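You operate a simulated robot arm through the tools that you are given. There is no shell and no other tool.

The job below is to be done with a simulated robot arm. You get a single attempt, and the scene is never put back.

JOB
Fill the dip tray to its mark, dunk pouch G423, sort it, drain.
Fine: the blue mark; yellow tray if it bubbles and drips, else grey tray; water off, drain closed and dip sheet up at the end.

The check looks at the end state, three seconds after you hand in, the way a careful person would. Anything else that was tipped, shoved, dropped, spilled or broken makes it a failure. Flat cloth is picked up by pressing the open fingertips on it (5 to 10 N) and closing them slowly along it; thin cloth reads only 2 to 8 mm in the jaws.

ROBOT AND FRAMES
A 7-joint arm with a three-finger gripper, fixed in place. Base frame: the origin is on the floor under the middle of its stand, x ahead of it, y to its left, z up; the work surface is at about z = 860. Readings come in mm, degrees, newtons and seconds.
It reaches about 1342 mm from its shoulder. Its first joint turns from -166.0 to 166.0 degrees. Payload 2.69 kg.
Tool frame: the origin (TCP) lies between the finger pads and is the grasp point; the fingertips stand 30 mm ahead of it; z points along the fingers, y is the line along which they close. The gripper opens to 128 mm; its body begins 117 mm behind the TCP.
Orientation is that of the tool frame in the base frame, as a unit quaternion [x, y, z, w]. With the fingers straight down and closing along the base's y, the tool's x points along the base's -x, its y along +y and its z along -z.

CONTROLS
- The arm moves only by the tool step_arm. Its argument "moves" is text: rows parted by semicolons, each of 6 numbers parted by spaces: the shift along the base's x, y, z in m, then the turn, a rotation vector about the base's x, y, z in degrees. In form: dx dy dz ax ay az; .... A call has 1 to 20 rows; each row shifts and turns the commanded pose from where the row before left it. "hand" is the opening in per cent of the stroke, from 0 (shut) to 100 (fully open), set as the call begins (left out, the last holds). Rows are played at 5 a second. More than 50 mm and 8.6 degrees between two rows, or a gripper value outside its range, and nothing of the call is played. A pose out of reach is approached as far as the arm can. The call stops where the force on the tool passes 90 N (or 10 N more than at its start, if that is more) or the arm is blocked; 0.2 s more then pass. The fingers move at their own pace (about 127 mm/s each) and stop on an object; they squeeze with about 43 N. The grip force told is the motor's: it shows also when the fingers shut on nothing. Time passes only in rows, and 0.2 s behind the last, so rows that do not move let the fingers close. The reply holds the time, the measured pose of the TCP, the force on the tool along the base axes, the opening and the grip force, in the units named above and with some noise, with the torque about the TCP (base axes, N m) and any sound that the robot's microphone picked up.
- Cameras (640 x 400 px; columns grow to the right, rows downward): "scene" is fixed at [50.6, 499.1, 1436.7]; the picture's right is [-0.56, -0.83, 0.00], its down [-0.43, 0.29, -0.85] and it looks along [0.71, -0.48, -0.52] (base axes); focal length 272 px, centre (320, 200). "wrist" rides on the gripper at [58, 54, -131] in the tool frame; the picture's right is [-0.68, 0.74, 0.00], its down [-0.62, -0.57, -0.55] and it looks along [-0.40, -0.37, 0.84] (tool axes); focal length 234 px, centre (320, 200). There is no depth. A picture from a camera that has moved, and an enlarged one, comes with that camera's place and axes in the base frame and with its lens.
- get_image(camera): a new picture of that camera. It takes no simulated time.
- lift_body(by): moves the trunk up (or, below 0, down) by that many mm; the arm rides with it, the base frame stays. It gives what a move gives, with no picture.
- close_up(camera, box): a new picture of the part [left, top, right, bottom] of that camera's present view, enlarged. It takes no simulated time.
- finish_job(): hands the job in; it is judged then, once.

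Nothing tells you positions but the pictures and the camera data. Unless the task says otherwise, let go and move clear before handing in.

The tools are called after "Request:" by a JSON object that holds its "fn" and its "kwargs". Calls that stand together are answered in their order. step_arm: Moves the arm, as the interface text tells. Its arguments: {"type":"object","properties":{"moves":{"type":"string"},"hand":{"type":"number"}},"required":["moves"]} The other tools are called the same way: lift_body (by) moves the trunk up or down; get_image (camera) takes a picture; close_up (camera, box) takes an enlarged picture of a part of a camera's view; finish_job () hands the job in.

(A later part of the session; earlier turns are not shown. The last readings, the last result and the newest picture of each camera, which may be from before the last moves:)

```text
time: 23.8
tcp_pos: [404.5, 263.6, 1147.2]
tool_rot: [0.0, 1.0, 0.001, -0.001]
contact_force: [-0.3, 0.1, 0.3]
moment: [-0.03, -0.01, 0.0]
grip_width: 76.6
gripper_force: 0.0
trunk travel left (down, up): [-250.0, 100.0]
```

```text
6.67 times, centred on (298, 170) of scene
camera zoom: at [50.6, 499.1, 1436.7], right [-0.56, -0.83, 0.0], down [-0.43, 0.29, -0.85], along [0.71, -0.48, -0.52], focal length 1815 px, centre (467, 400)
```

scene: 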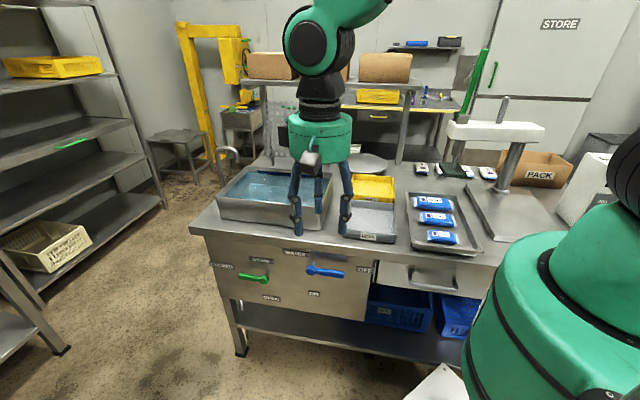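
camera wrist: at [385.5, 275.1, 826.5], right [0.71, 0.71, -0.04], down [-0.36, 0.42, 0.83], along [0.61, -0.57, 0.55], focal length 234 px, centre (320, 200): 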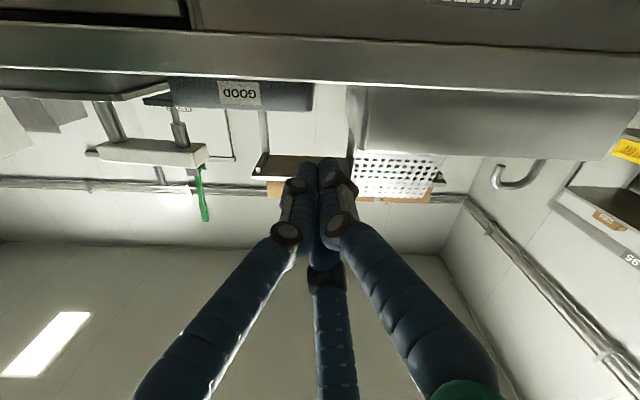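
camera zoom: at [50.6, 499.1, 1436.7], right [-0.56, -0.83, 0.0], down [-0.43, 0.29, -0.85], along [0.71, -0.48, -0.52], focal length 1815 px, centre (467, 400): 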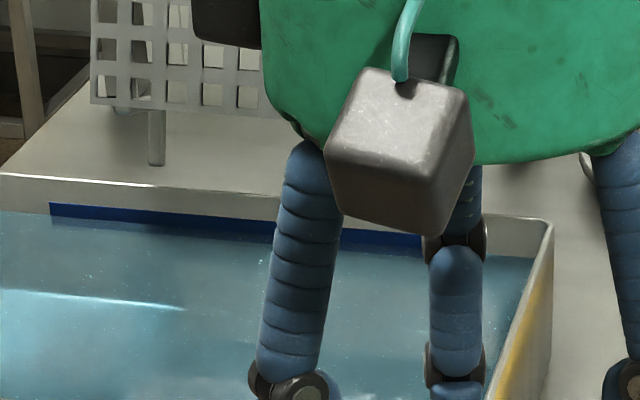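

The pouch-gripping orientation needs a 45° yaw, and that also lets the wrist camera look toward the sheet hinge. I'll yaw and move high over the bench to inspect the hinge side.

Request:
{"fn": "step_arm", "kwargs": {"moves": "0.0 0.0 0.04 0 0 7.5;0.02 -0.02 0.04 0 0 7.5;0.03 -0.03 0.023 0 0 7.5;0.034 -0.034 0 0 0 7.5;0.034 -0.034 0 0 0 7.5;0.034 -0.034 0 0 0 7.5;0.034 -0.034 0 0 0 0;0.034 -0.034 0 0 0 0;0.034 -0.034 0 0 0 0;0.034 -0.034 0 0 0 0;0.034 -0.034 0 0 0 0", "hand": 100}}

Request:
{"fn": "get_image", "kwargs": {"camera": "wrist"}}

Request:
{"fn": "get_image", "kwargs": {"camera": "scene"}}

```text
time: 26.2
tcp_pos: [725.3, -60.9, 1249.8]
tool_rot: [-0.383, 0.924, 0.0, 0.0]
contact_force: [-0.3, -0.9, -0.4]
moment: [0.02, -0.03, 0.03]
grip_width: 128.0
gripper_force: 0.1
trunk travel left (down, up): [-250.0, 100.0]
```

```text
taken
camera wrist: at [647.0, -63.5, 1380.8], right [-0.04, 1.0, 0.0], down [0.84, 0.04, 0.55], along [0.55, 0.02, -0.84], focal length 234 px, centre (320, 200)
```

wrist: 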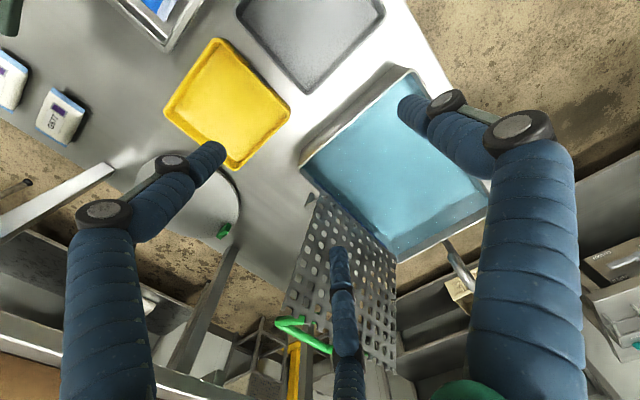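

```text
taken
```

scene: 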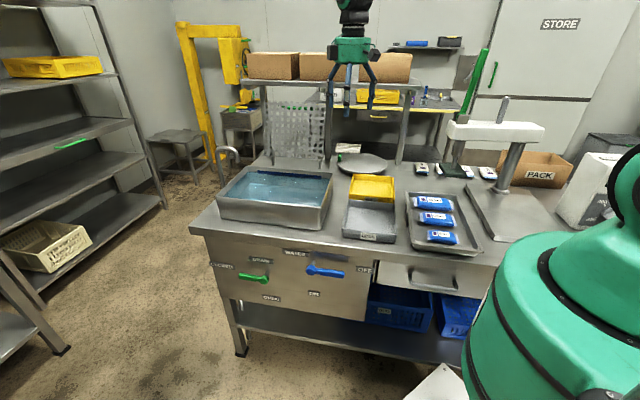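

Request:
{"fn": "close_up", "kwargs": {"camera": "wrist", "box": [260, 170, 420, 270]}}

Request:
{"fn": "close_up", "kwargs": {"camera": "wrist", "box": [250, 260, 410, 360]}}

Request:
{"fn": "close_up", "kwargs": {"camera": "scene", "box": [255, 95, 335, 195]}}

```text
4.00 times, centred on (340, 220) of wrist
camera zoom: at [647.0, -63.5, 1380.8], right [-0.04, 1.0, 0.0], down [0.84, 0.04, 0.55], along [0.55, 0.02, -0.84], focal length 937 px, centre (240, 120)
```

zoom: 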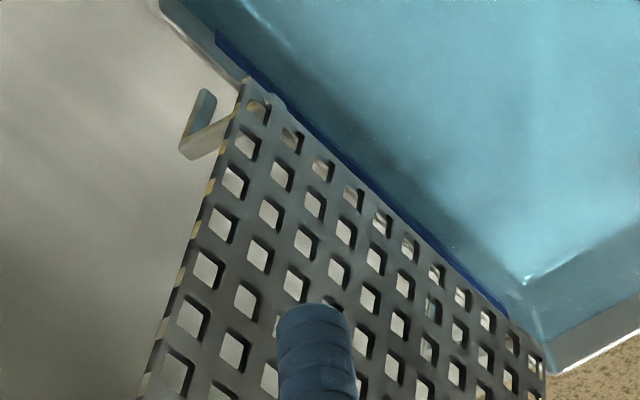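

```text
4.00 times, centred on (330, 310) of wrist
camera zoom: at [647.0, -63.5, 1380.8], right [-0.04, 1.0, 0.0], down [0.84, 0.04, 0.55], along [0.55, 0.02, -0.84], focal length 937 px, centre (280, -240)
```

zoom: 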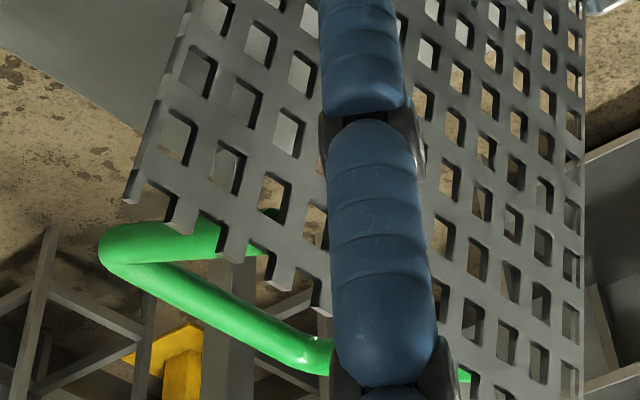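

```text
4.00 times, centred on (295, 145) of scene
camera zoom: at [50.6, 499.1, 1436.7], right [-0.56, -0.83, 0.0], down [-0.43, 0.29, -0.85], along [0.71, -0.48, -0.52], focal length 1089 px, centre (420, 420)
```

zoom: 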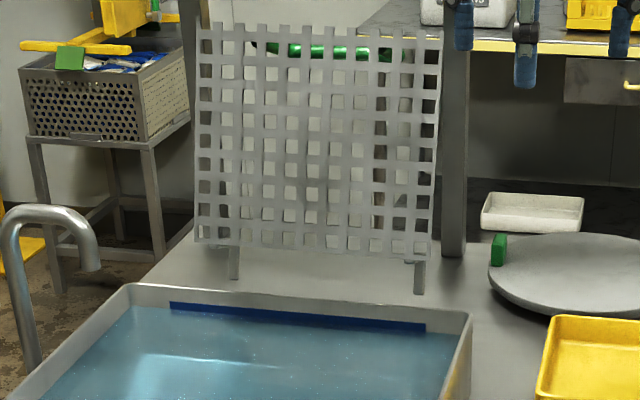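

The dip sheet hinges near the basin's back rim and leans back; its U-shaped green handle's crossbar is near u≈701, v≈790, z≈1181. Next I'll go above pouch G423 and look straight at it before gripping.

Request:
{"fn": "step_arm", "kwargs": {"moves": "-0.0321 -0.0275 0 0 0 0;-0.0321 -0.0275 0 0 0 0;-0.0321 -0.0275 -0.02 0 0 0;-0.0321 -0.0275 -0.026 0 0 0;-0.0321 -0.0275 -0.026 0 0 0;-0.0321 -0.0275 -0.026 0 0 0;-0.0321 -0.0275 -0.026 0 0 0;-0.0321 -0.0275 -0.026 0 0 0", "hand": 82}}

Request:
{"fn": "get_image", "kwargs": {"camera": "wrist"}}

Request:
{"fn": "get_image", "kwargs": {"camera": "scene"}}

```text
time: 28.0
tcp_pos: [471.0, -283.6, 1101.7]
tool_rot: [-0.383, 0.924, 0.0, 0.0]
contact_force: [-0.5, 1.0, -0.2]
moment: [0.0, 0.01, 0.0]
grip_width: 105.2
gripper_force: 0.1
trunk travel left (down, up): [-250.0, 100.0]
```

```text
taken
camera wrist: at [391.9, -285.6, 1232.7], right [-0.04, 1.0, 0.0], down [0.84, 0.04, 0.55], along [0.55, 0.02, -0.84], focal length 234 px, centre (320, 200)
```

wrist: 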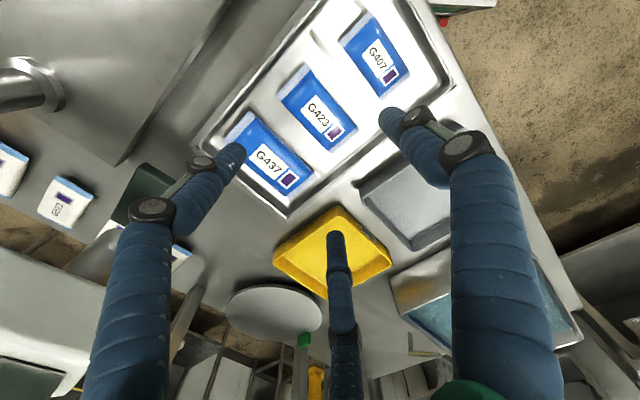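

```text
taken
```

scene: 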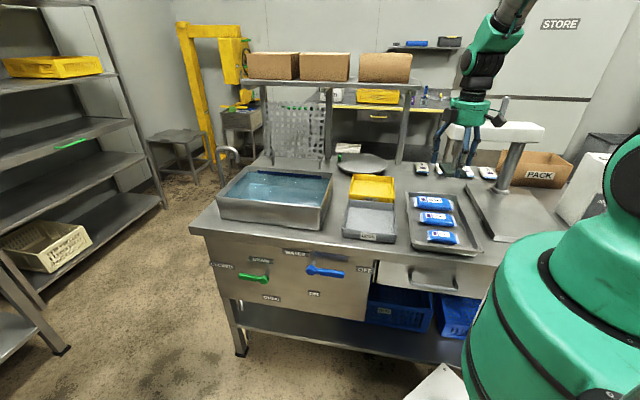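

Request:
{"fn": "close_up", "kwargs": {"camera": "wrist", "box": [220, 0, 420, 125]}}

Request:
{"fn": "close_up", "kwargs": {"camera": "wrist", "box": [200, 50, 380, 162]}}

```text
3.20 times, centred on (320, 62) of wrist
camera zoom: at [391.9, -285.6, 1232.7], right [-0.04, 1.0, 0.0], down [0.84, 0.04, 0.55], along [0.55, 0.02, -0.84], focal length 749 px, centre (320, 640)
```

zoom: 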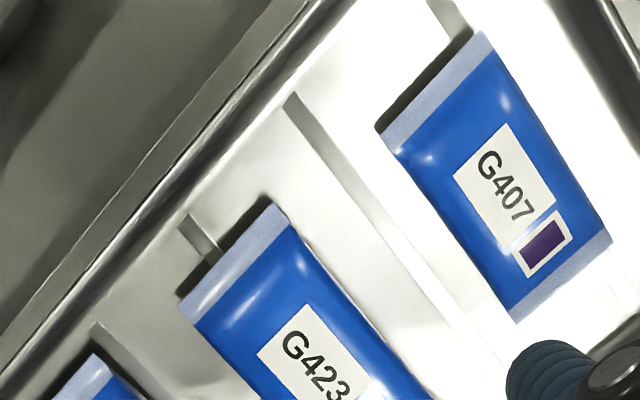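

```text
3.56 times, centred on (290, 106) of wrist
camera zoom: at [391.9, -285.6, 1232.7], right [-0.04, 1.0, 0.0], down [0.84, 0.04, 0.55], along [0.55, 0.02, -0.84], focal length 833 px, centre (427, 534)
```

zoom: 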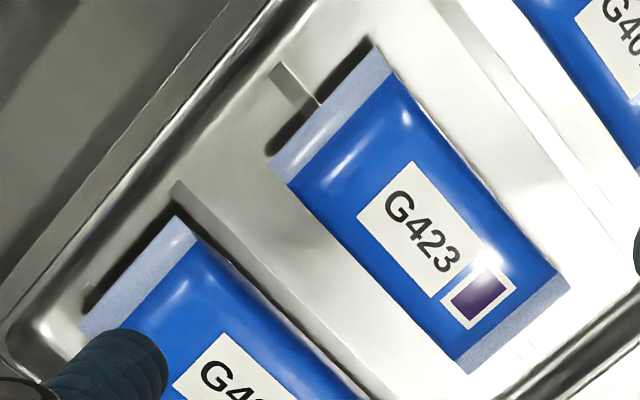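

G423 spans roughly u 74–193, v 507–564, with about 45 mm gaps to its neighbours. I'll centre over it with the thumb on the near side and the two fingers on the far side, and descend part-way to check clearances.

Request:
{"fn": "step_arm", "kwargs": {"moves": "0.0032 -0.003 -0.035 0 0 0;0.0032 -0.003 -0.035 0 0 0;0.0032 -0.003 -0.035 0 0 0;0.0033 -0.0028 -0.035 0 0 0;0 0 0 0 0 0"}}

Request:
{"fn": "get_image", "kwargs": {"camera": "wrist"}}

Request:
{"fn": "close_up", "kwargs": {"camera": "scene", "box": [390, 150, 502, 220]}}

```text
time: 29.2
tcp_pos: [483.9, -294.7, 958.9]
tool_rot: [-0.382, 0.924, -0.001, 0.0]
contact_force: [-0.2, 0.1, 0.1]
moment: [0.06, -0.01, 0.03]
grip_width: 104.7
gripper_force: 0.0
trunk travel left (down, up): [-250.0, 100.0]
```

```text
taken
camera wrist: at [404.8, -297.2, 1090.9], right [-0.04, 1.0, 0.0], down [0.84, 0.04, 0.55], along [0.55, 0.02, -0.84], focal length 234 px, centre (320, 200)
```

wrist: 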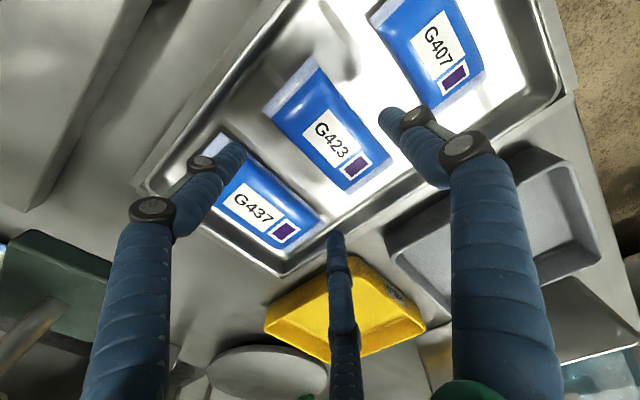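

```text
5.71 times, centred on (446, 185) of scene
camera zoom: at [50.6, 499.1, 1436.7], right [-0.56, -0.83, 0.0], down [-0.43, 0.29, -0.85], along [0.71, -0.48, -0.52], focal length 1556 px, centre (-400, 286)
```

zoom: 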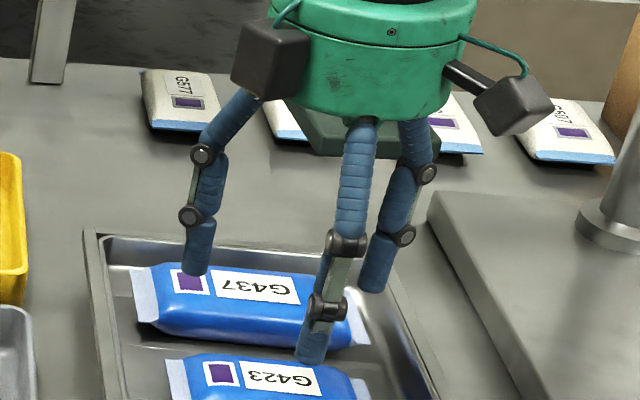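

The measured finger positions straddle G423 with about 9 mm to spare inside and 14+ mm to the neighbours. I'll descend to grip height.

Request:
{"fn": "step_arm", "kwargs": {"moves": "0 0 -0.015 0 0 0;0 0 -0.015 0 0 0;0 0 -0.015 0 0 0;0 0 -0.012 0 0 0;0 0 0 0 0 0"}}

Request:
{"fn": "get_image", "kwargs": {"camera": "wrist"}}

Request:
{"fn": "close_up", "kwargs": {"camera": "scene", "box": [390, 170, 502, 240]}}

```text
time: 30.4
tcp_pos: [482.4, -292.9, 902.0]
tool_rot: [-0.383, 0.924, 0.0, 0.0]
contact_force: [0.4, 0.1, 0.4]
moment: [0.01, 0.05, 0.03]
grip_width: 104.9
gripper_force: 0.0
trunk travel left (down, up): [-250.0, 100.0]
```

```text
taken
camera wrist: at [402.9, -296.5, 1033.9], right [-0.04, 1.0, 0.0], down [0.84, 0.04, 0.55], along [0.55, 0.02, -0.84], focal length 234 px, centre (320, 200)
```

wrist: 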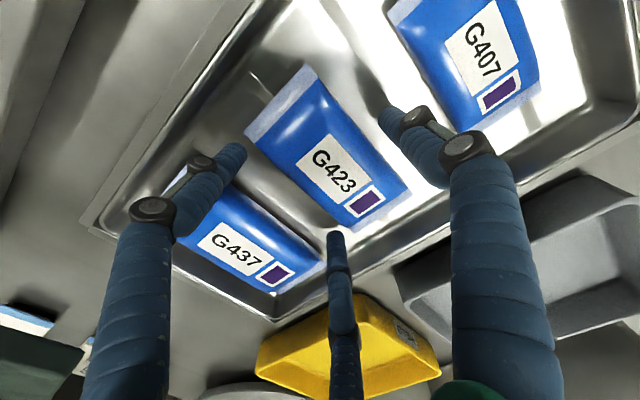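

```text
5.71 times, centred on (446, 205) of scene
camera zoom: at [50.6, 499.1, 1436.7], right [-0.56, -0.83, 0.0], down [-0.43, 0.29, -0.85], along [0.71, -0.48, -0.52], focal length 1556 px, centre (-400, 171)
```

zoom: 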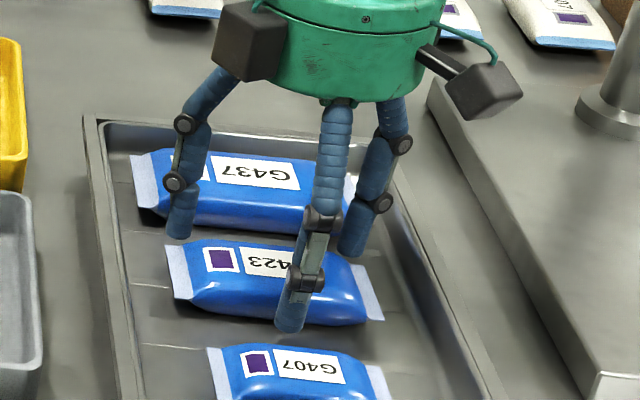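

The fingers are down around G423 without touching anything. I'll lower 4 mm more and close gently.

Request:
{"fn": "step_arm", "kwargs": {"moves": "0 0 -0.004 0 0 0;0 0 0 0 0 0"}}

Request:
{"fn": "step_arm", "kwargs": {"moves": "0 0 0 0 0 0;0 0 0 0 0 0;0 0 0 0 0 0", "hand": 62}}

Request:
{"fn": "get_image", "kwargs": {"camera": "wrist"}}

Request:
{"fn": "close_up", "kwargs": {"camera": "scene", "box": [390, 170, 502, 240]}}

```text
time: 31.0
tcp_pos: [481.3, -293.2, 897.8]
tool_rot: [-0.383, 0.924, 0.0, 0.001]
contact_force: [0.7, -0.8, 0.4]
moment: [0.0, 0.03, -0.03]
grip_width: 105.0
gripper_force: 0.1
trunk travel left (down, up): [-250.0, 100.0]
```

```text
time: 31.8
tcp_pos: [481.8, -293.4, 899.0]
tool_rot: [-0.383, 0.924, 0.0, 0.0]
contact_force: [-0.9, 0.7, 6.1]
moment: [0.2, 0.24, 0.0]
grip_width: 83.2
gripper_force: 43.3
trunk travel left (down, up): [-250.0, 100.0]
```

```text
taken
camera wrist: at [403.0, -296.4, 1030.8], right [-0.04, 1.0, 0.0], down [0.84, 0.04, 0.55], along [0.55, 0.02, -0.84], focal length 234 px, centre (320, 200)
```

wrist: 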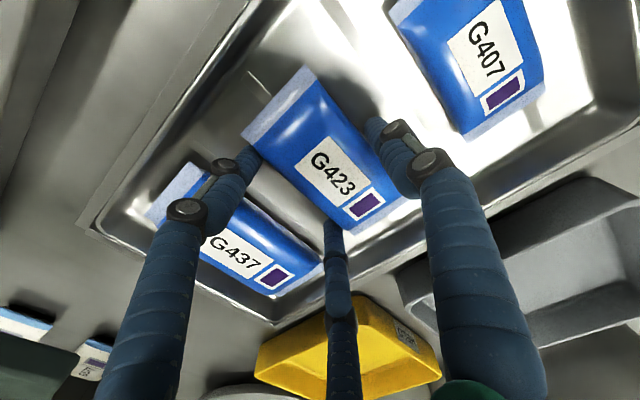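

```text
5.71 times, centred on (446, 205) of scene
camera zoom: at [50.6, 499.1, 1436.7], right [-0.56, -0.83, 0.0], down [-0.43, 0.29, -0.85], along [0.71, -0.48, -0.52], focal length 1556 px, centre (-400, 171)
```

zoom: 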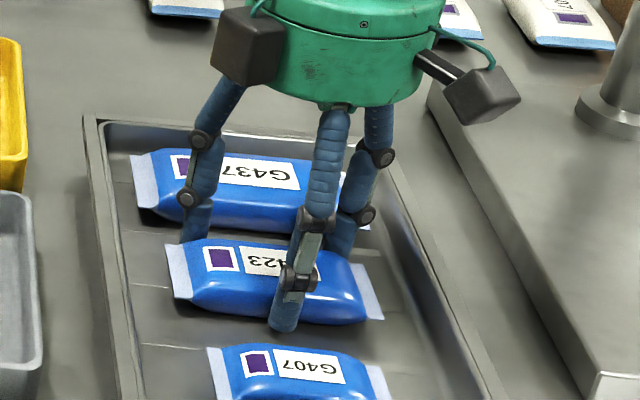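

The grip closed at 83 mm with 43 N as predicted. I'll lift slowly and check that the pouch comes along.

Request:
{"fn": "step_arm", "kwargs": {"moves": "0 0 0.01 0 0 0;0 0 0.01 0 0 0;0 0 0.015 0 0 0;0 0 0.015 0 0 0;0 0 0 0 0 0"}}

Request:
{"fn": "get_image", "kwargs": {"camera": "wrist"}}

Request:
{"fn": "close_up", "kwargs": {"camera": "scene", "box": [390, 150, 502, 240]}}

```text
time: 33.0
tcp_pos: [482.0, -292.9, 949.6]
tool_rot: [-0.383, 0.924, 0.0, 0.0]
contact_force: [-0.1, -0.2, -1.0]
moment: [-0.02, -0.04, 0.0]
grip_width: 83.2
gripper_force: 43.6
trunk travel left (down, up): [-250.0, 100.0]
```

```text
taken
camera wrist: at [403.4, -295.6, 1080.2], right [-0.04, 1.0, 0.0], down [0.84, 0.04, 0.55], along [0.55, 0.02, -0.84], focal length 234 px, centre (320, 200)
```

wrist: 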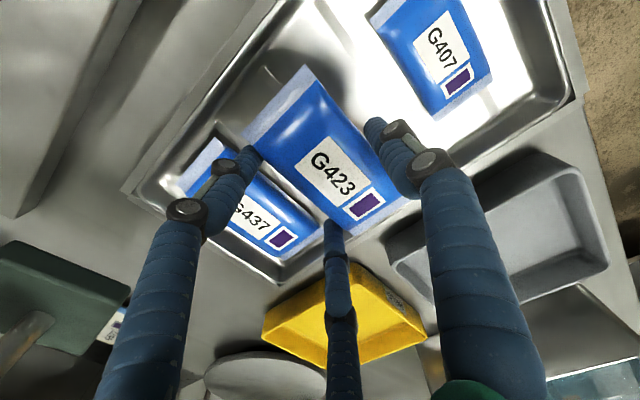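

```text
4.44 times, centred on (446, 195) of scene
camera zoom: at [50.6, 499.1, 1436.7], right [-0.56, -0.83, 0.0], down [-0.43, 0.29, -0.85], along [0.71, -0.48, -0.52], focal length 1210 px, centre (-240, 222)
```

zoom: 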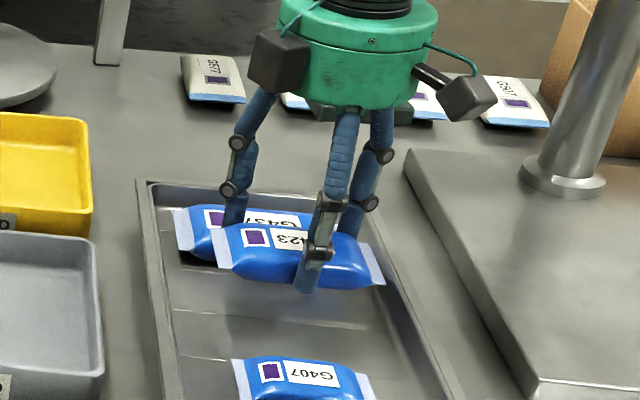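

G423 is up and its neighbours are undisturbed. I'll raise it and carry it over to the basin.

Request:
{"fn": "step_arm", "kwargs": {"moves": "0 0 0.03 0 0 0;0 0 0.04 0 0 0;0 0 0.04 0 0 0;0.0287 0.0275 0.01 0 0 0;0.0287 0.0275 0.01 0 0 0;0.0287 0.0275 0 0 0 0;0.0287 0.0275 0 0 0 0;0.0287 0.0275 0 0 0 0;0.0287 0.0275 0 0 0 0;0.0287 0.0275 0 0 0 0;0.0287 0.0275 0 0 0 0;0.0287 0.0275 0 0 0 0;0.0287 0.0275 0 0 0 0;0.0287 0.0275 0 0 0 0;0.0287 0.0275 0 0 0 0;0.0287 0.0275 0 0 0 0;0.0285 0.027 0 0 0 0"}}

Request:
{"fn": "get_image", "kwargs": {"camera": "wrist"}}

Request:
{"fn": "get_image", "kwargs": {"camera": "scene"}}

```text
time: 36.6
tcp_pos: [884.2, 93.4, 1078.8]
tool_rot: [-0.382, 0.924, 0.0, -0.001]
contact_force: [-0.2, 0.5, -1.8]
moment: [-0.01, -0.02, -0.04]
grip_width: 83.4
gripper_force: 43.1
trunk travel left (down, up): [-250.0, 100.0]
```

```text
taken
camera wrist: at [805.6, 90.7, 1209.9], right [-0.04, 1.0, 0.0], down [0.84, 0.04, 0.55], along [0.55, 0.02, -0.84], focal length 234 px, centre (320, 200)
```

wrist: 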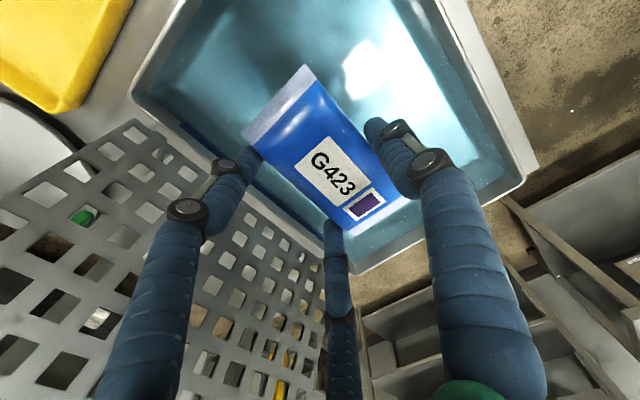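

```text
taken
```

scene: 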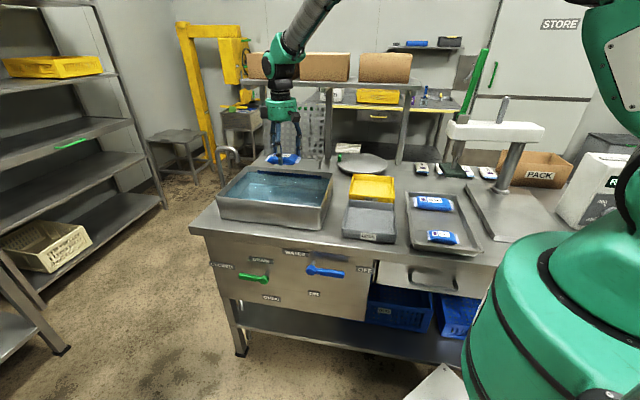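

The pouch is held level over the basin. I'll shift slightly away from the upright sheet and lower it to the water.

Request:
{"fn": "step_arm", "kwargs": {"moves": "-0.0106 0.0106 -0.02 0 0 0;0 0 -0.025 0 0 0;0 0 -0.025 0 0 0;0 0 -0.025 0 0 0;0 0 -0.02 0 0 0;0 0 0 0 0 0"}}

Request:
{"fn": "get_image", "kwargs": {"camera": "wrist"}}

Request:
{"fn": "close_up", "kwargs": {"camera": "scene", "box": [200, 110, 360, 240]}}

```text
time: 38.0
tcp_pos: [874.6, 101.4, 964.9]
tool_rot: [-0.383, 0.924, 0.001, 0.001]
contact_force: [0.4, 0.1, -1.6]
moment: [0.0, 0.01, 0.02]
grip_width: 83.0
gripper_force: 43.4
trunk travel left (down, up): [-250.0, 100.0]
```

```text
taken
camera wrist: at [795.5, 99.4, 1095.9], right [-0.04, 1.0, 0.0], down [0.84, 0.04, 0.55], along [0.55, 0.02, -0.84], focal length 234 px, centre (320, 200)
```

wrist: 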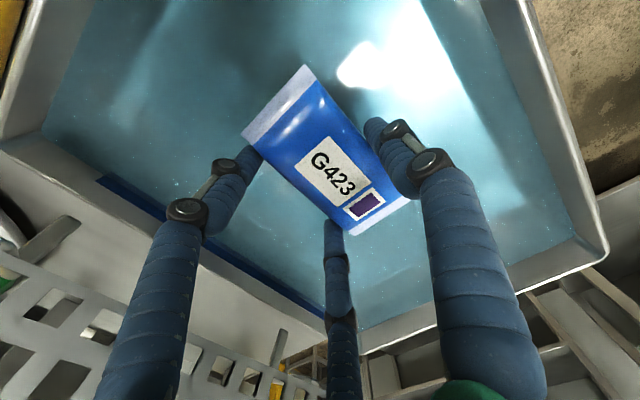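

```text
3.08 times, centred on (280, 175) of scene
camera zoom: at [50.6, 499.1, 1436.7], right [-0.56, -0.83, 0.0], down [-0.43, 0.29, -0.85], along [0.71, -0.48, -0.52], focal length 838 px, centre (443, 277)
```

zoom: 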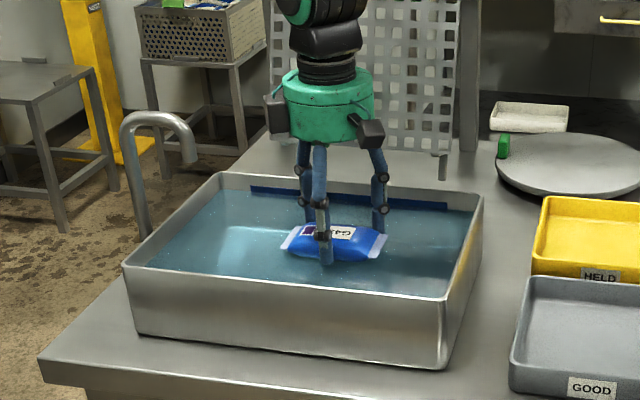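

The pouch is just above the water, centred under where the sheet will come down. I'll lower it into the water.

Request:
{"fn": "step_arm", "kwargs": {"moves": "0 0 -0.012 0 0 0;0 0 -0.012 0 0 0;0 0 -0.012 0 0 0;0 0 0 0 0 0"}}

Request:
{"fn": "get_image", "kwargs": {"camera": "wrist"}}

Request:
{"fn": "close_up", "kwargs": {"camera": "scene", "box": [240, 150, 336, 210]}}

```text
time: 39.0
tcp_pos: [874.0, 103.2, 928.4]
tool_rot: [-0.383, 0.924, 0.0, 0.0]
contact_force: [-0.5, -0.4, -1.0]
moment: [-0.05, -0.02, 0.01]
grip_width: 83.3
gripper_force: 43.1
trunk travel left (down, up): [-250.0, 100.0]
```

```text
taken
camera wrist: at [794.6, 99.9, 1059.3], right [-0.04, 1.0, 0.0], down [0.84, 0.04, 0.55], along [0.55, 0.02, -0.84], focal length 234 px, centre (320, 200)
```

wrist: 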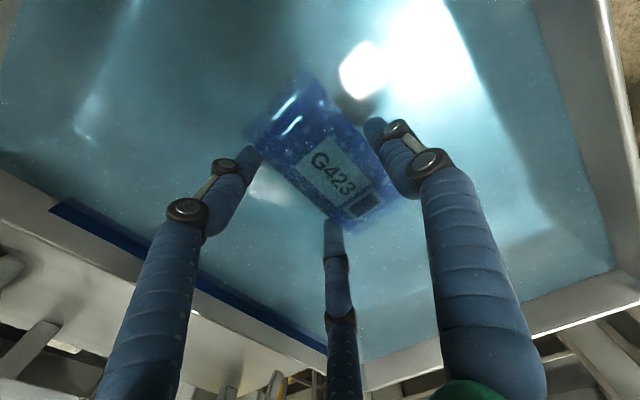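

```text
6.67 times, centred on (288, 180) of scene
camera zoom: at [50.6, 499.1, 1436.7], right [-0.56, -0.83, 0.0], down [-0.43, 0.29, -0.85], along [0.71, -0.48, -0.52], focal length 1815 px, centre (533, 333)
```

zoom: 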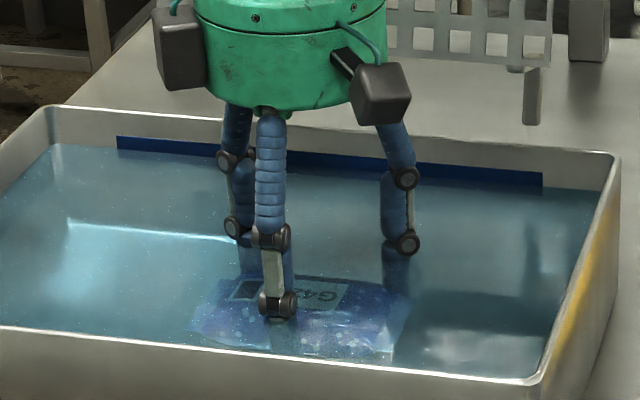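

The pouch is now just under the surface in the fingers. I'll zoom in for bubbles.

Request:
{"fn": "close_up", "kwargs": {"camera": "scene", "box": [264, 184, 308, 212]}}

Request:
{"fn": "close_up", "kwargs": {"camera": "wrist", "box": [230, 50, 430, 175]}}

Request:
{"fn": "step_arm", "kwargs": {"moves": "0 0 -0.01 0 0 0;0 0 -0.005 0 0 0;0 0 0 0 0 0"}}

Request:
{"fn": "close_up", "kwargs": {"camera": "scene", "box": [264, 184, 308, 212]}}

Request:
{"fn": "close_up", "kwargs": {"camera": "wrist", "box": [230, 50, 430, 175]}}

```text
14.29 times, centred on (286, 198) of scene
camera zoom: at [50.6, 499.1, 1436.7], right [-0.56, -0.83, 0.0], down [-0.43, 0.29, -0.85], along [0.71, -0.48, -0.52], focal length 3889 px, centre (806, 229)
```

zoom: 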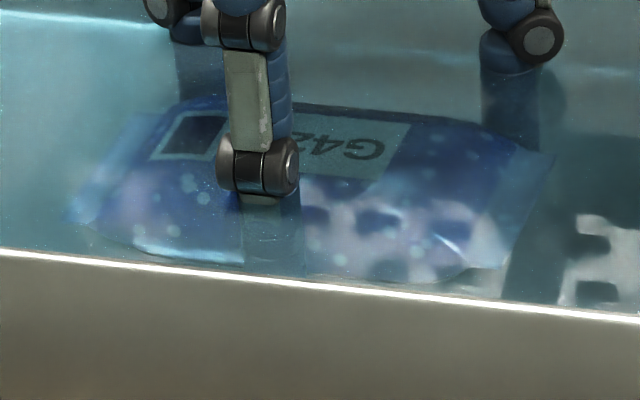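

```text
3.20 times, centred on (330, 112) of wrist
camera zoom: at [794.6, 99.9, 1059.3], right [-0.04, 1.0, 0.0], down [0.84, 0.04, 0.55], along [0.55, 0.02, -0.84], focal length 749 px, centre (288, 480)
```

zoom: 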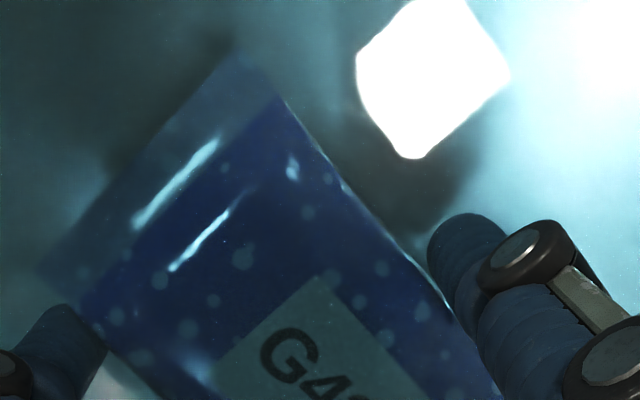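

```text
time: 39.8
tcp_pos: [873.5, 102.1, 912.8]
tool_rot: [-0.383, 0.924, 0.0, 0.001]
contact_force: [-0.4, -0.3, -0.5]
moment: [0.0, 0.0, 0.0]
grip_width: 83.2
gripper_force: 43.4
trunk travel left (down, up): [-250.0, 100.0]
```

```text
14.29 times, centred on (286, 198) of scene
camera zoom: at [50.6, 499.1, 1436.7], right [-0.56, -0.83, 0.0], down [-0.43, 0.29, -0.85], along [0.71, -0.48, -0.52], focal length 3889 px, centre (806, 229)
```

zoom: 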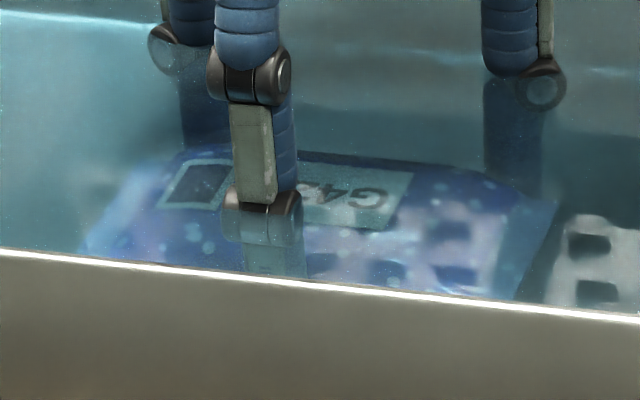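

```text
3.20 times, centred on (330, 112) of wrist
camera zoom: at [793.9, 100.0, 1044.4], right [-0.04, 1.0, 0.0], down [0.84, 0.04, 0.55], along [0.55, 0.02, -0.84], focal length 749 px, centre (288, 480)
```

zoom: 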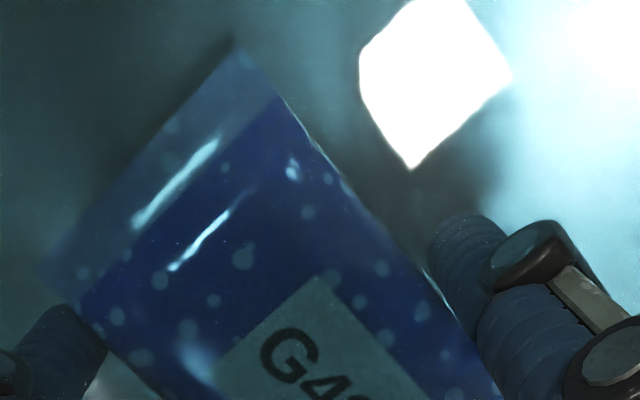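

I see pale spots that sit at fixed places on the pouch, like clinging air rather than a rising stream. I'll hold it under and watch over time for a stream.

Request:
{"fn": "step_arm", "kwargs": {"moves": "0 0 0 0 0 0;0 0 0 0 0 0;0 0 0 0 0 0;0 0 0 0 0 0;0 0 0 0 0 0"}}

Request:
{"fn": "close_up", "kwargs": {"camera": "wrist", "box": [220, 40, 440, 240]}}

Request:
{"fn": "close_up", "kwargs": {"camera": "scene", "box": [256, 176, 316, 213]}}

Request:
{"fn": "step_arm", "kwargs": {"moves": "0 0 0 0 0 0;0 0 0 0 0 0;0 0 0 0 0 0;0 0 0 0 0 0;0 0 0 0 0 0"}}

Request:
{"fn": "close_up", "kwargs": {"camera": "wrist", "box": [220, 40, 440, 240]}}

Request:
{"fn": "close_up", "kwargs": {"camera": "scene", "box": [256, 176, 316, 213]}}

```text
time: 41.0
tcp_pos: [871.9, 102.7, 913.1]
tool_rot: [-0.383, 0.924, 0.001, 0.0]
contact_force: [1.0, -0.2, -0.6]
moment: [0.0, -0.07, 0.01]
grip_width: 83.4
gripper_force: 43.2
trunk travel left (down, up): [-250.0, 100.0]
```

```text
2.00 times, centred on (330, 140) of wrist
camera zoom: at [793.9, 100.0, 1044.5], right [-0.04, 1.0, 0.0], down [0.84, 0.04, 0.55], along [0.55, 0.02, -0.84], focal length 468 px, centre (300, 320)
```

zoom: 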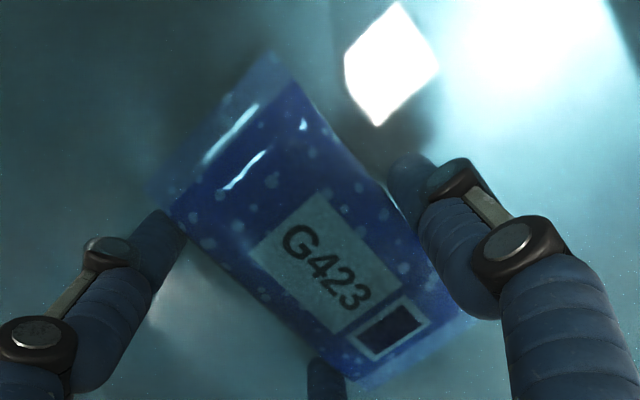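

```text
10.67 times, centred on (286, 194) of scene
camera zoom: at [50.6, 499.1, 1436.7], right [-0.56, -0.83, 0.0], down [-0.43, 0.29, -0.85], along [0.71, -0.48, -0.52], focal length 2904 px, centre (683, 259)
```

zoom: 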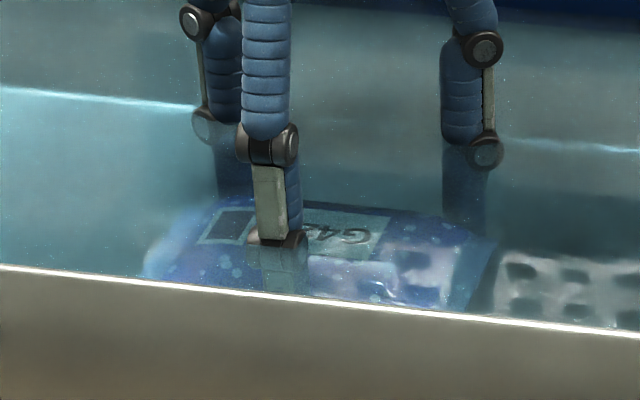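

```text
time: 42.2
tcp_pos: [871.9, 102.1, 912.7]
tool_rot: [-0.382, 0.924, 0.0, 0.0]
contact_force: [0.6, 0.5, -1.4]
moment: [-0.02, -0.01, 0.04]
grip_width: 83.1
gripper_force: 42.9
trunk travel left (down, up): [-250.0, 100.0]
```

```text
2.00 times, centred on (330, 140) of wrist
camera zoom: at [793.9, 100.0, 1044.5], right [-0.04, 1.0, 0.0], down [0.84, 0.04, 0.55], along [0.55, 0.02, -0.84], focal length 468 px, centre (300, 320)
```

zoom: 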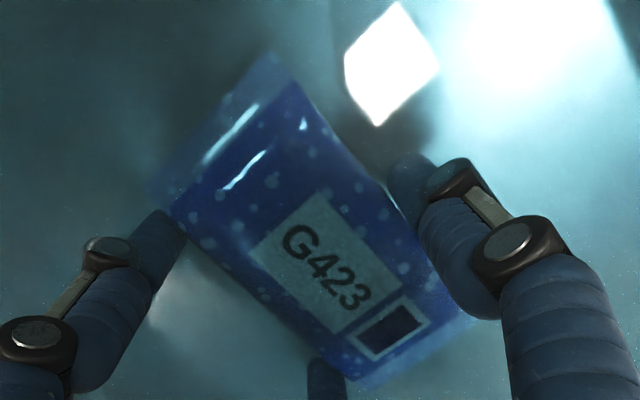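

```text
10.67 times, centred on (286, 194) of scene
camera zoom: at [50.6, 499.1, 1436.7], right [-0.56, -0.83, 0.0], down [-0.43, 0.29, -0.85], along [0.71, -0.48, -0.52], focal length 2904 px, centre (683, 259)
```

zoom: 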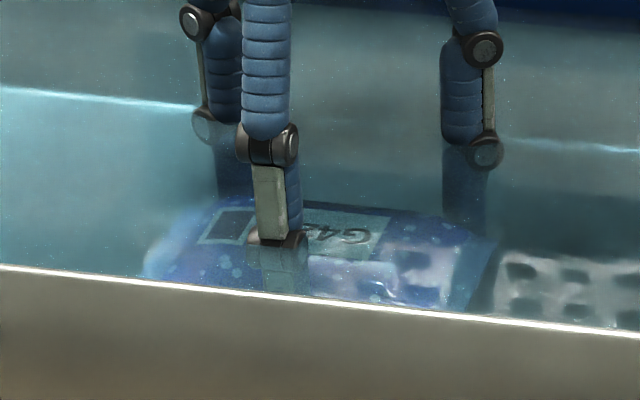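

No rising stream yet; the spots haven't moved. I'll keep it submerged a while longer and watch the whole surface.

Request:
{"fn": "step_arm", "kwargs": {"moves": "0 0 0 0 0 0;0 0 0 0 0 0;0 0 0 0 0 0;0 0 0 0 0 0;0 0 0 0 0 0;0 0 0 0 0 0;0 0 0 0 0 0;0 0 0 0 0 0;0 0 0 0 0 0;0 0 0 0 0 0;0 0 0 0 0 0;0 0 0 0 0 0;0 0 0 0 0 0;0 0 0 0 0 0;0 0 0 0 0 0"}}

Request:
{"fn": "get_image", "kwargs": {"camera": "wrist"}}

Request:
{"fn": "close_up", "kwargs": {"camera": "scene", "box": [240, 150, 336, 213]}}

Request:
{"fn": "step_arm", "kwargs": {"moves": "0 0 0 0 0 0;0 0 0 0 0 0;0 0 0 0 0 0;0 0 0 0 0 0;0 0 0 0 0 0;0 0 0 0 0 0;0 0 0 0 0 0;0 0 0 0 0 0;0 0 0 0 0 0;0 0 0 0 0 0;0 0 0 0 0 0;0 0 0 0 0 0;0 0 0 0 0 0;0 0 0 0 0 0;0 0 0 0 0 0"}}

Request:
{"fn": "close_up", "kwargs": {"camera": "wrist", "box": [220, 40, 440, 240]}}

Request:
{"fn": "close_up", "kwargs": {"camera": "scene", "box": [240, 150, 336, 213]}}

```text
time: 45.4
tcp_pos: [874.1, 103.1, 912.4]
tool_rot: [-0.382, 0.924, -0.001, 0.0]
contact_force: [0.3, -0.7, -2.4]
moment: [0.02, -0.01, 0.04]
grip_width: 83.4
gripper_force: 43.3
trunk travel left (down, up): [-250.0, 100.0]
```

```text
taken
camera wrist: at [793.9, 100.0, 1044.5], right [-0.04, 1.0, 0.0], down [0.84, 0.04, 0.55], along [0.55, 0.02, -0.84], focal length 234 px, centre (320, 200)
```

wrist: 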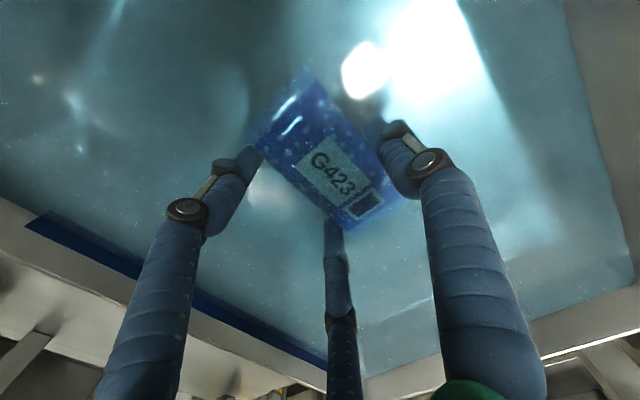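

```text
6.35 times, centred on (288, 182) of scene
camera zoom: at [50.6, 499.1, 1436.7], right [-0.56, -0.83, 0.0], down [-0.43, 0.29, -0.85], along [0.71, -0.48, -0.52], focal length 1728 px, centre (523, 318)
```

zoom: 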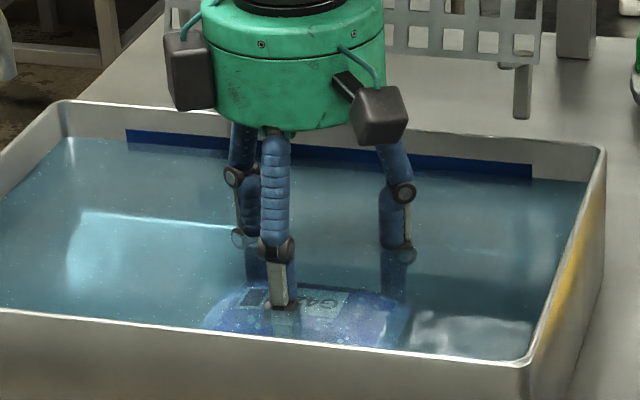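

```text
time: 48.6
tcp_pos: [871.3, 102.8, 912.3]
tool_rot: [-0.383, 0.924, 0.0, -0.001]
contact_force: [0.1, 0.3, -0.9]
moment: [-0.03, 0.0, -0.04]
grip_width: 83.4
gripper_force: 42.6
trunk travel left (down, up): [-250.0, 100.0]
```

```text
2.00 times, centred on (330, 140) of wrist
camera zoom: at [793.9, 100.0, 1044.5], right [-0.04, 1.0, 0.0], down [0.84, 0.04, 0.55], along [0.55, 0.02, -0.84], focal length 468 px, centre (300, 320)
```

zoom: 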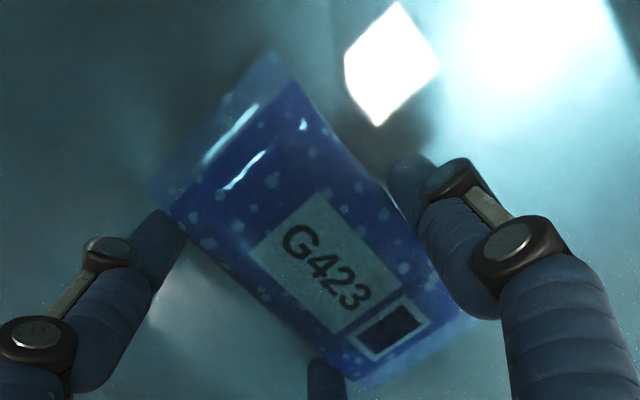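

```text
6.35 times, centred on (288, 182) of scene
camera zoom: at [50.6, 499.1, 1436.7], right [-0.56, -0.83, 0.0], down [-0.43, 0.29, -0.85], along [0.71, -0.48, -0.52], focal length 1728 px, centre (523, 318)
```

zoom: 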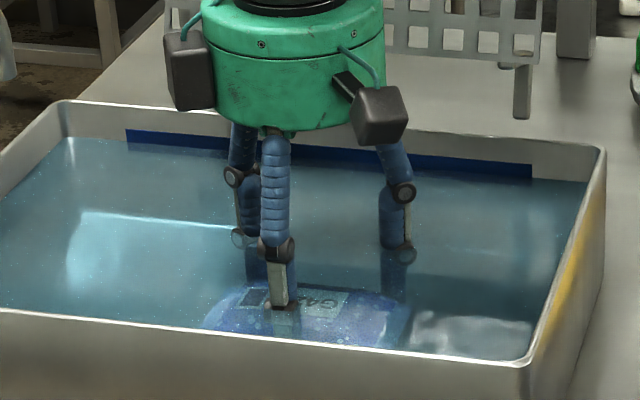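

No rising bubbles after about nine seconds under water. I'll lift the pouch just above the surface and watch for drips.

Request:
{"fn": "step_arm", "kwargs": {"moves": "0 0 0.012 0 0 0;0 0 0.012 0 0 0;0 0 0.015 0 0 0;0 0 0.02 0 0 0;0 0 0.02 0 0 0;0 0 0.02 0 0 0"}}

Request:
{"fn": "close_up", "kwargs": {"camera": "scene", "box": [240, 140, 336, 203]}}

Request:
{"fn": "get_image", "kwargs": {"camera": "wrist"}}

Request:
{"fn": "step_arm", "kwargs": {"moves": "0 0 0 0 0 0;0 0 0 0 0 0"}}

Request:
{"fn": "close_up", "kwargs": {"camera": "scene", "box": [240, 140, 336, 203]}}

Request:
{"fn": "step_arm", "kwargs": {"moves": "0 0 0 0 0 0;0 0 0 0 0 0;0 0 0 0 0 0"}}

Request:
{"fn": "close_up", "kwargs": {"camera": "scene", "box": [240, 140, 336, 203]}}

```text
time: 50.0
tcp_pos: [872.2, 102.1, 1012.9]
tool_rot: [-0.383, 0.924, -0.001, 0.0]
contact_force: [0.4, -0.4, -0.9]
moment: [-0.01, -0.01, 0.01]
grip_width: 83.2
gripper_force: 43.2
trunk travel left (down, up): [-250.0, 100.0]
```

```text
6.35 times, centred on (288, 172) of scene
camera zoom: at [50.6, 499.1, 1436.7], right [-0.56, -0.83, 0.0], down [-0.43, 0.29, -0.85], along [0.71, -0.48, -0.52], focal length 1728 px, centre (523, 381)
```

zoom: 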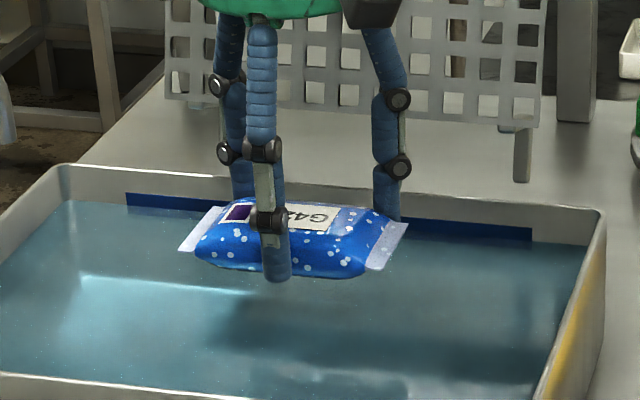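

```text
taken
camera wrist: at [794.0, 99.8, 1143.6], right [-0.04, 1.0, 0.0], down [0.84, 0.04, 0.55], along [0.55, 0.02, -0.84], focal length 234 px, centre (320, 200)
```

wrist: 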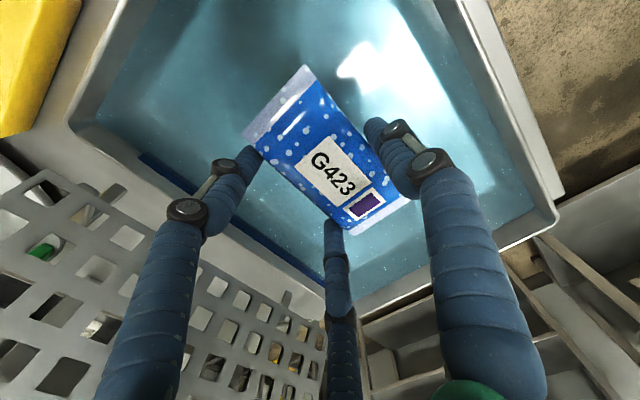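

```text
time: 50.6
tcp_pos: [872.9, 100.9, 1012.3]
tool_rot: [-0.382, 0.924, 0.0, 0.0]
contact_force: [0.2, -0.3, -1.3]
moment: [-0.03, -0.01, 0.03]
grip_width: 83.4
gripper_force: 42.8
trunk travel left (down, up): [-250.0, 100.0]
```

```text
6.35 times, centred on (288, 172) of scene
camera zoom: at [50.6, 499.1, 1436.7], right [-0.56, -0.83, 0.0], down [-0.43, 0.29, -0.85], along [0.71, -0.48, -0.52], focal length 1728 px, centre (523, 381)
```

zoom: 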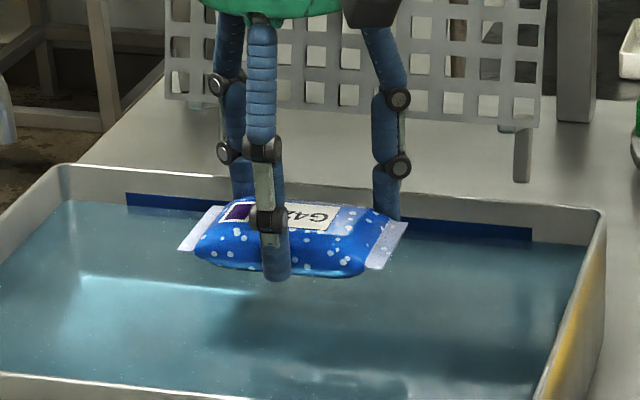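

```text
time: 51.4
tcp_pos: [873.0, 101.6, 1012.5]
tool_rot: [-0.382, 0.924, 0.0, 0.0]
contact_force: [-0.2, 0.0, -1.4]
moment: [-0.01, -0.02, 0.02]
grip_width: 83.2
gripper_force: 42.9
trunk travel left (down, up): [-250.0, 100.0]
```

```text
6.35 times, centred on (288, 172) of scene
camera zoom: at [50.6, 499.1, 1436.7], right [-0.56, -0.83, 0.0], down [-0.43, 0.29, -0.85], along [0.71, -0.48, -0.52], focal length 1728 px, centre (523, 381)
```

zoom: 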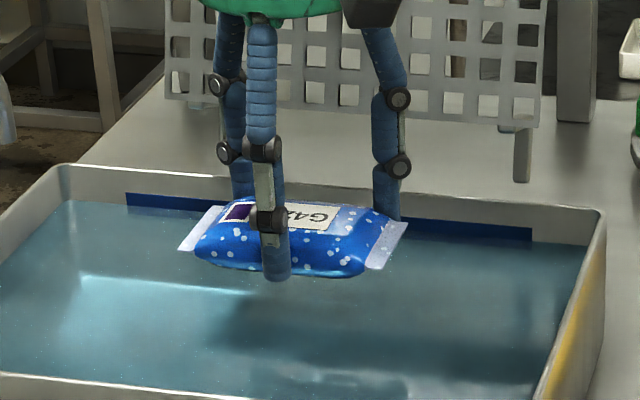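

The pouch shows fixed wet beads and no falling drops yet. I'll keep watching below it for several more seconds.

Request:
{"fn": "step_arm", "kwargs": {"moves": "0 0 0 0 0 0;0 0 0 0 0 0;0 0 0 0 0 0;0 0 0 0 0 0;0 0 0 0 0 0"}}

Request:
{"fn": "close_up", "kwargs": {"camera": "scene", "box": [256, 165, 316, 202]}}

Request:
{"fn": "step_arm", "kwargs": {"moves": "0 0 0 0 0 0;0 0 0 0 0 0;0 0 0 0 0 0;0 0 0 0 0 0;0 0 0 0 0 0;0 0 0 0 0 0;0 0 0 0 0 0"}}

Request:
{"fn": "close_up", "kwargs": {"camera": "scene", "box": [256, 165, 316, 202]}}

Request:
{"fn": "step_arm", "kwargs": {"moves": "0 0 0 0 0 0;0 0 0 0 0 0;0 0 0 0 0 0;0 0 0 0 0 0"}}

Request:
{"fn": "close_up", "kwargs": {"camera": "scene", "box": [256, 165, 316, 202]}}

Request:
{"fn": "step_arm", "kwargs": {"moves": "0 0 0 0 0 0;0 0 0 0 0 0;0 0 0 0 0 0;0 0 0 0 0 0;0 0 0 0 0 0;0 0 0 0 0 0"}}

Request:
{"fn": "close_up", "kwargs": {"camera": "scene", "box": [256, 165, 316, 202]}}

```text
time: 52.6
tcp_pos: [873.4, 103.9, 1012.5]
tool_rot: [-0.382, 0.924, -0.001, 0.0]
contact_force: [-0.2, -0.3, -1.3]
moment: [-0.04, -0.02, -0.01]
grip_width: 83.2
gripper_force: 43.0
trunk travel left (down, up): [-250.0, 100.0]
```

```text
10.67 times, centred on (286, 184) of scene
camera zoom: at [50.6, 499.1, 1436.7], right [-0.56, -0.83, 0.0], down [-0.43, 0.29, -0.85], along [0.71, -0.48, -0.52], focal length 2904 px, centre (683, 376)
```

zoom: 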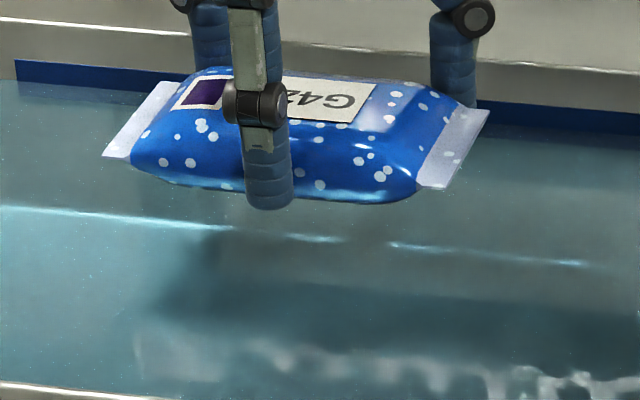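

```text
time: 54.2
tcp_pos: [873.5, 103.3, 1013.4]
tool_rot: [-0.383, 0.924, 0.0, 0.0]
contact_force: [0.3, -0.6, -0.5]
moment: [0.01, -0.04, -0.01]
grip_width: 83.4
gripper_force: 43.4
trunk travel left (down, up): [-250.0, 100.0]
```

```text
10.67 times, centred on (286, 184) of scene
camera zoom: at [50.6, 499.1, 1436.7], right [-0.56, -0.83, 0.0], down [-0.43, 0.29, -0.85], along [0.71, -0.48, -0.52], focal length 2904 px, centre (683, 376)
```

zoom: 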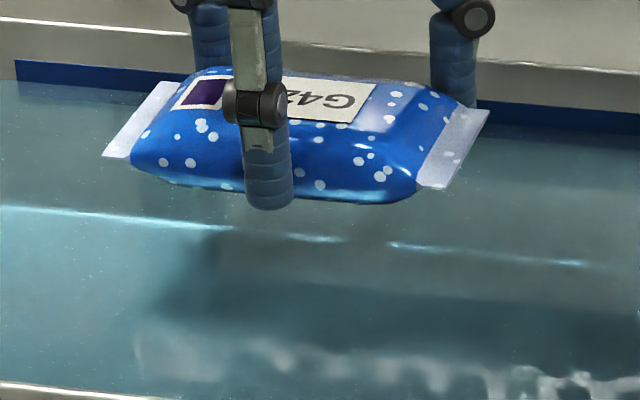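

```text
time: 55.2
tcp_pos: [873.5, 102.5, 1013.3]
tool_rot: [-0.383, 0.924, 0.0, 0.001]
contact_force: [-0.3, -0.4, -1.3]
moment: [0.01, 0.02, 0.01]
grip_width: 83.5
gripper_force: 42.8
trunk travel left (down, up): [-250.0, 100.0]
```

```text
10.67 times, centred on (286, 184) of scene
camera zoom: at [50.6, 499.1, 1436.7], right [-0.56, -0.83, 0.0], down [-0.43, 0.29, -0.85], along [0.71, -0.48, -0.52], focal length 2904 px, centre (683, 376)
```

zoom: 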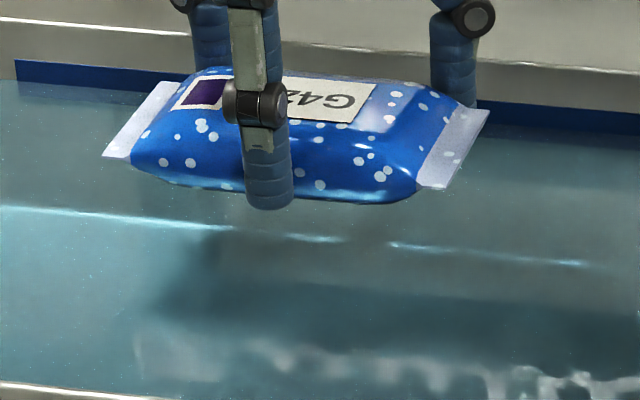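

```text
time: 56.6
tcp_pos: [873.4, 102.1, 1014.3]
tool_rot: [-0.383, 0.924, 0.0, 0.0]
contact_force: [-0.4, -0.4, -1.1]
moment: [-0.01, 0.01, -0.01]
grip_width: 83.5
gripper_force: 42.9
trunk travel left (down, up): [-250.0, 100.0]
```

```text
10.67 times, centred on (286, 184) of scene
camera zoom: at [50.6, 499.1, 1436.7], right [-0.56, -0.83, 0.0], down [-0.43, 0.29, -0.85], along [0.71, -0.48, -0.52], focal length 2904 px, centre (683, 376)
```

zoom: 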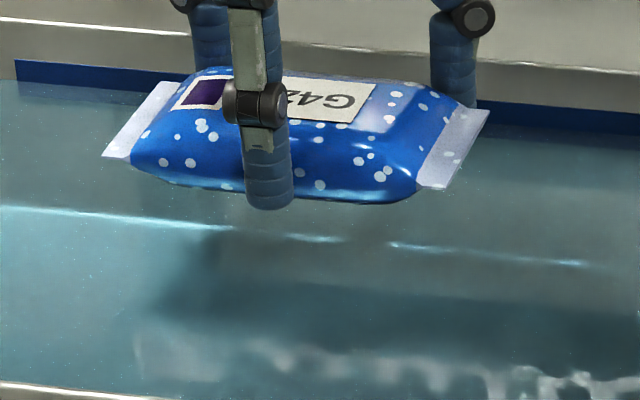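

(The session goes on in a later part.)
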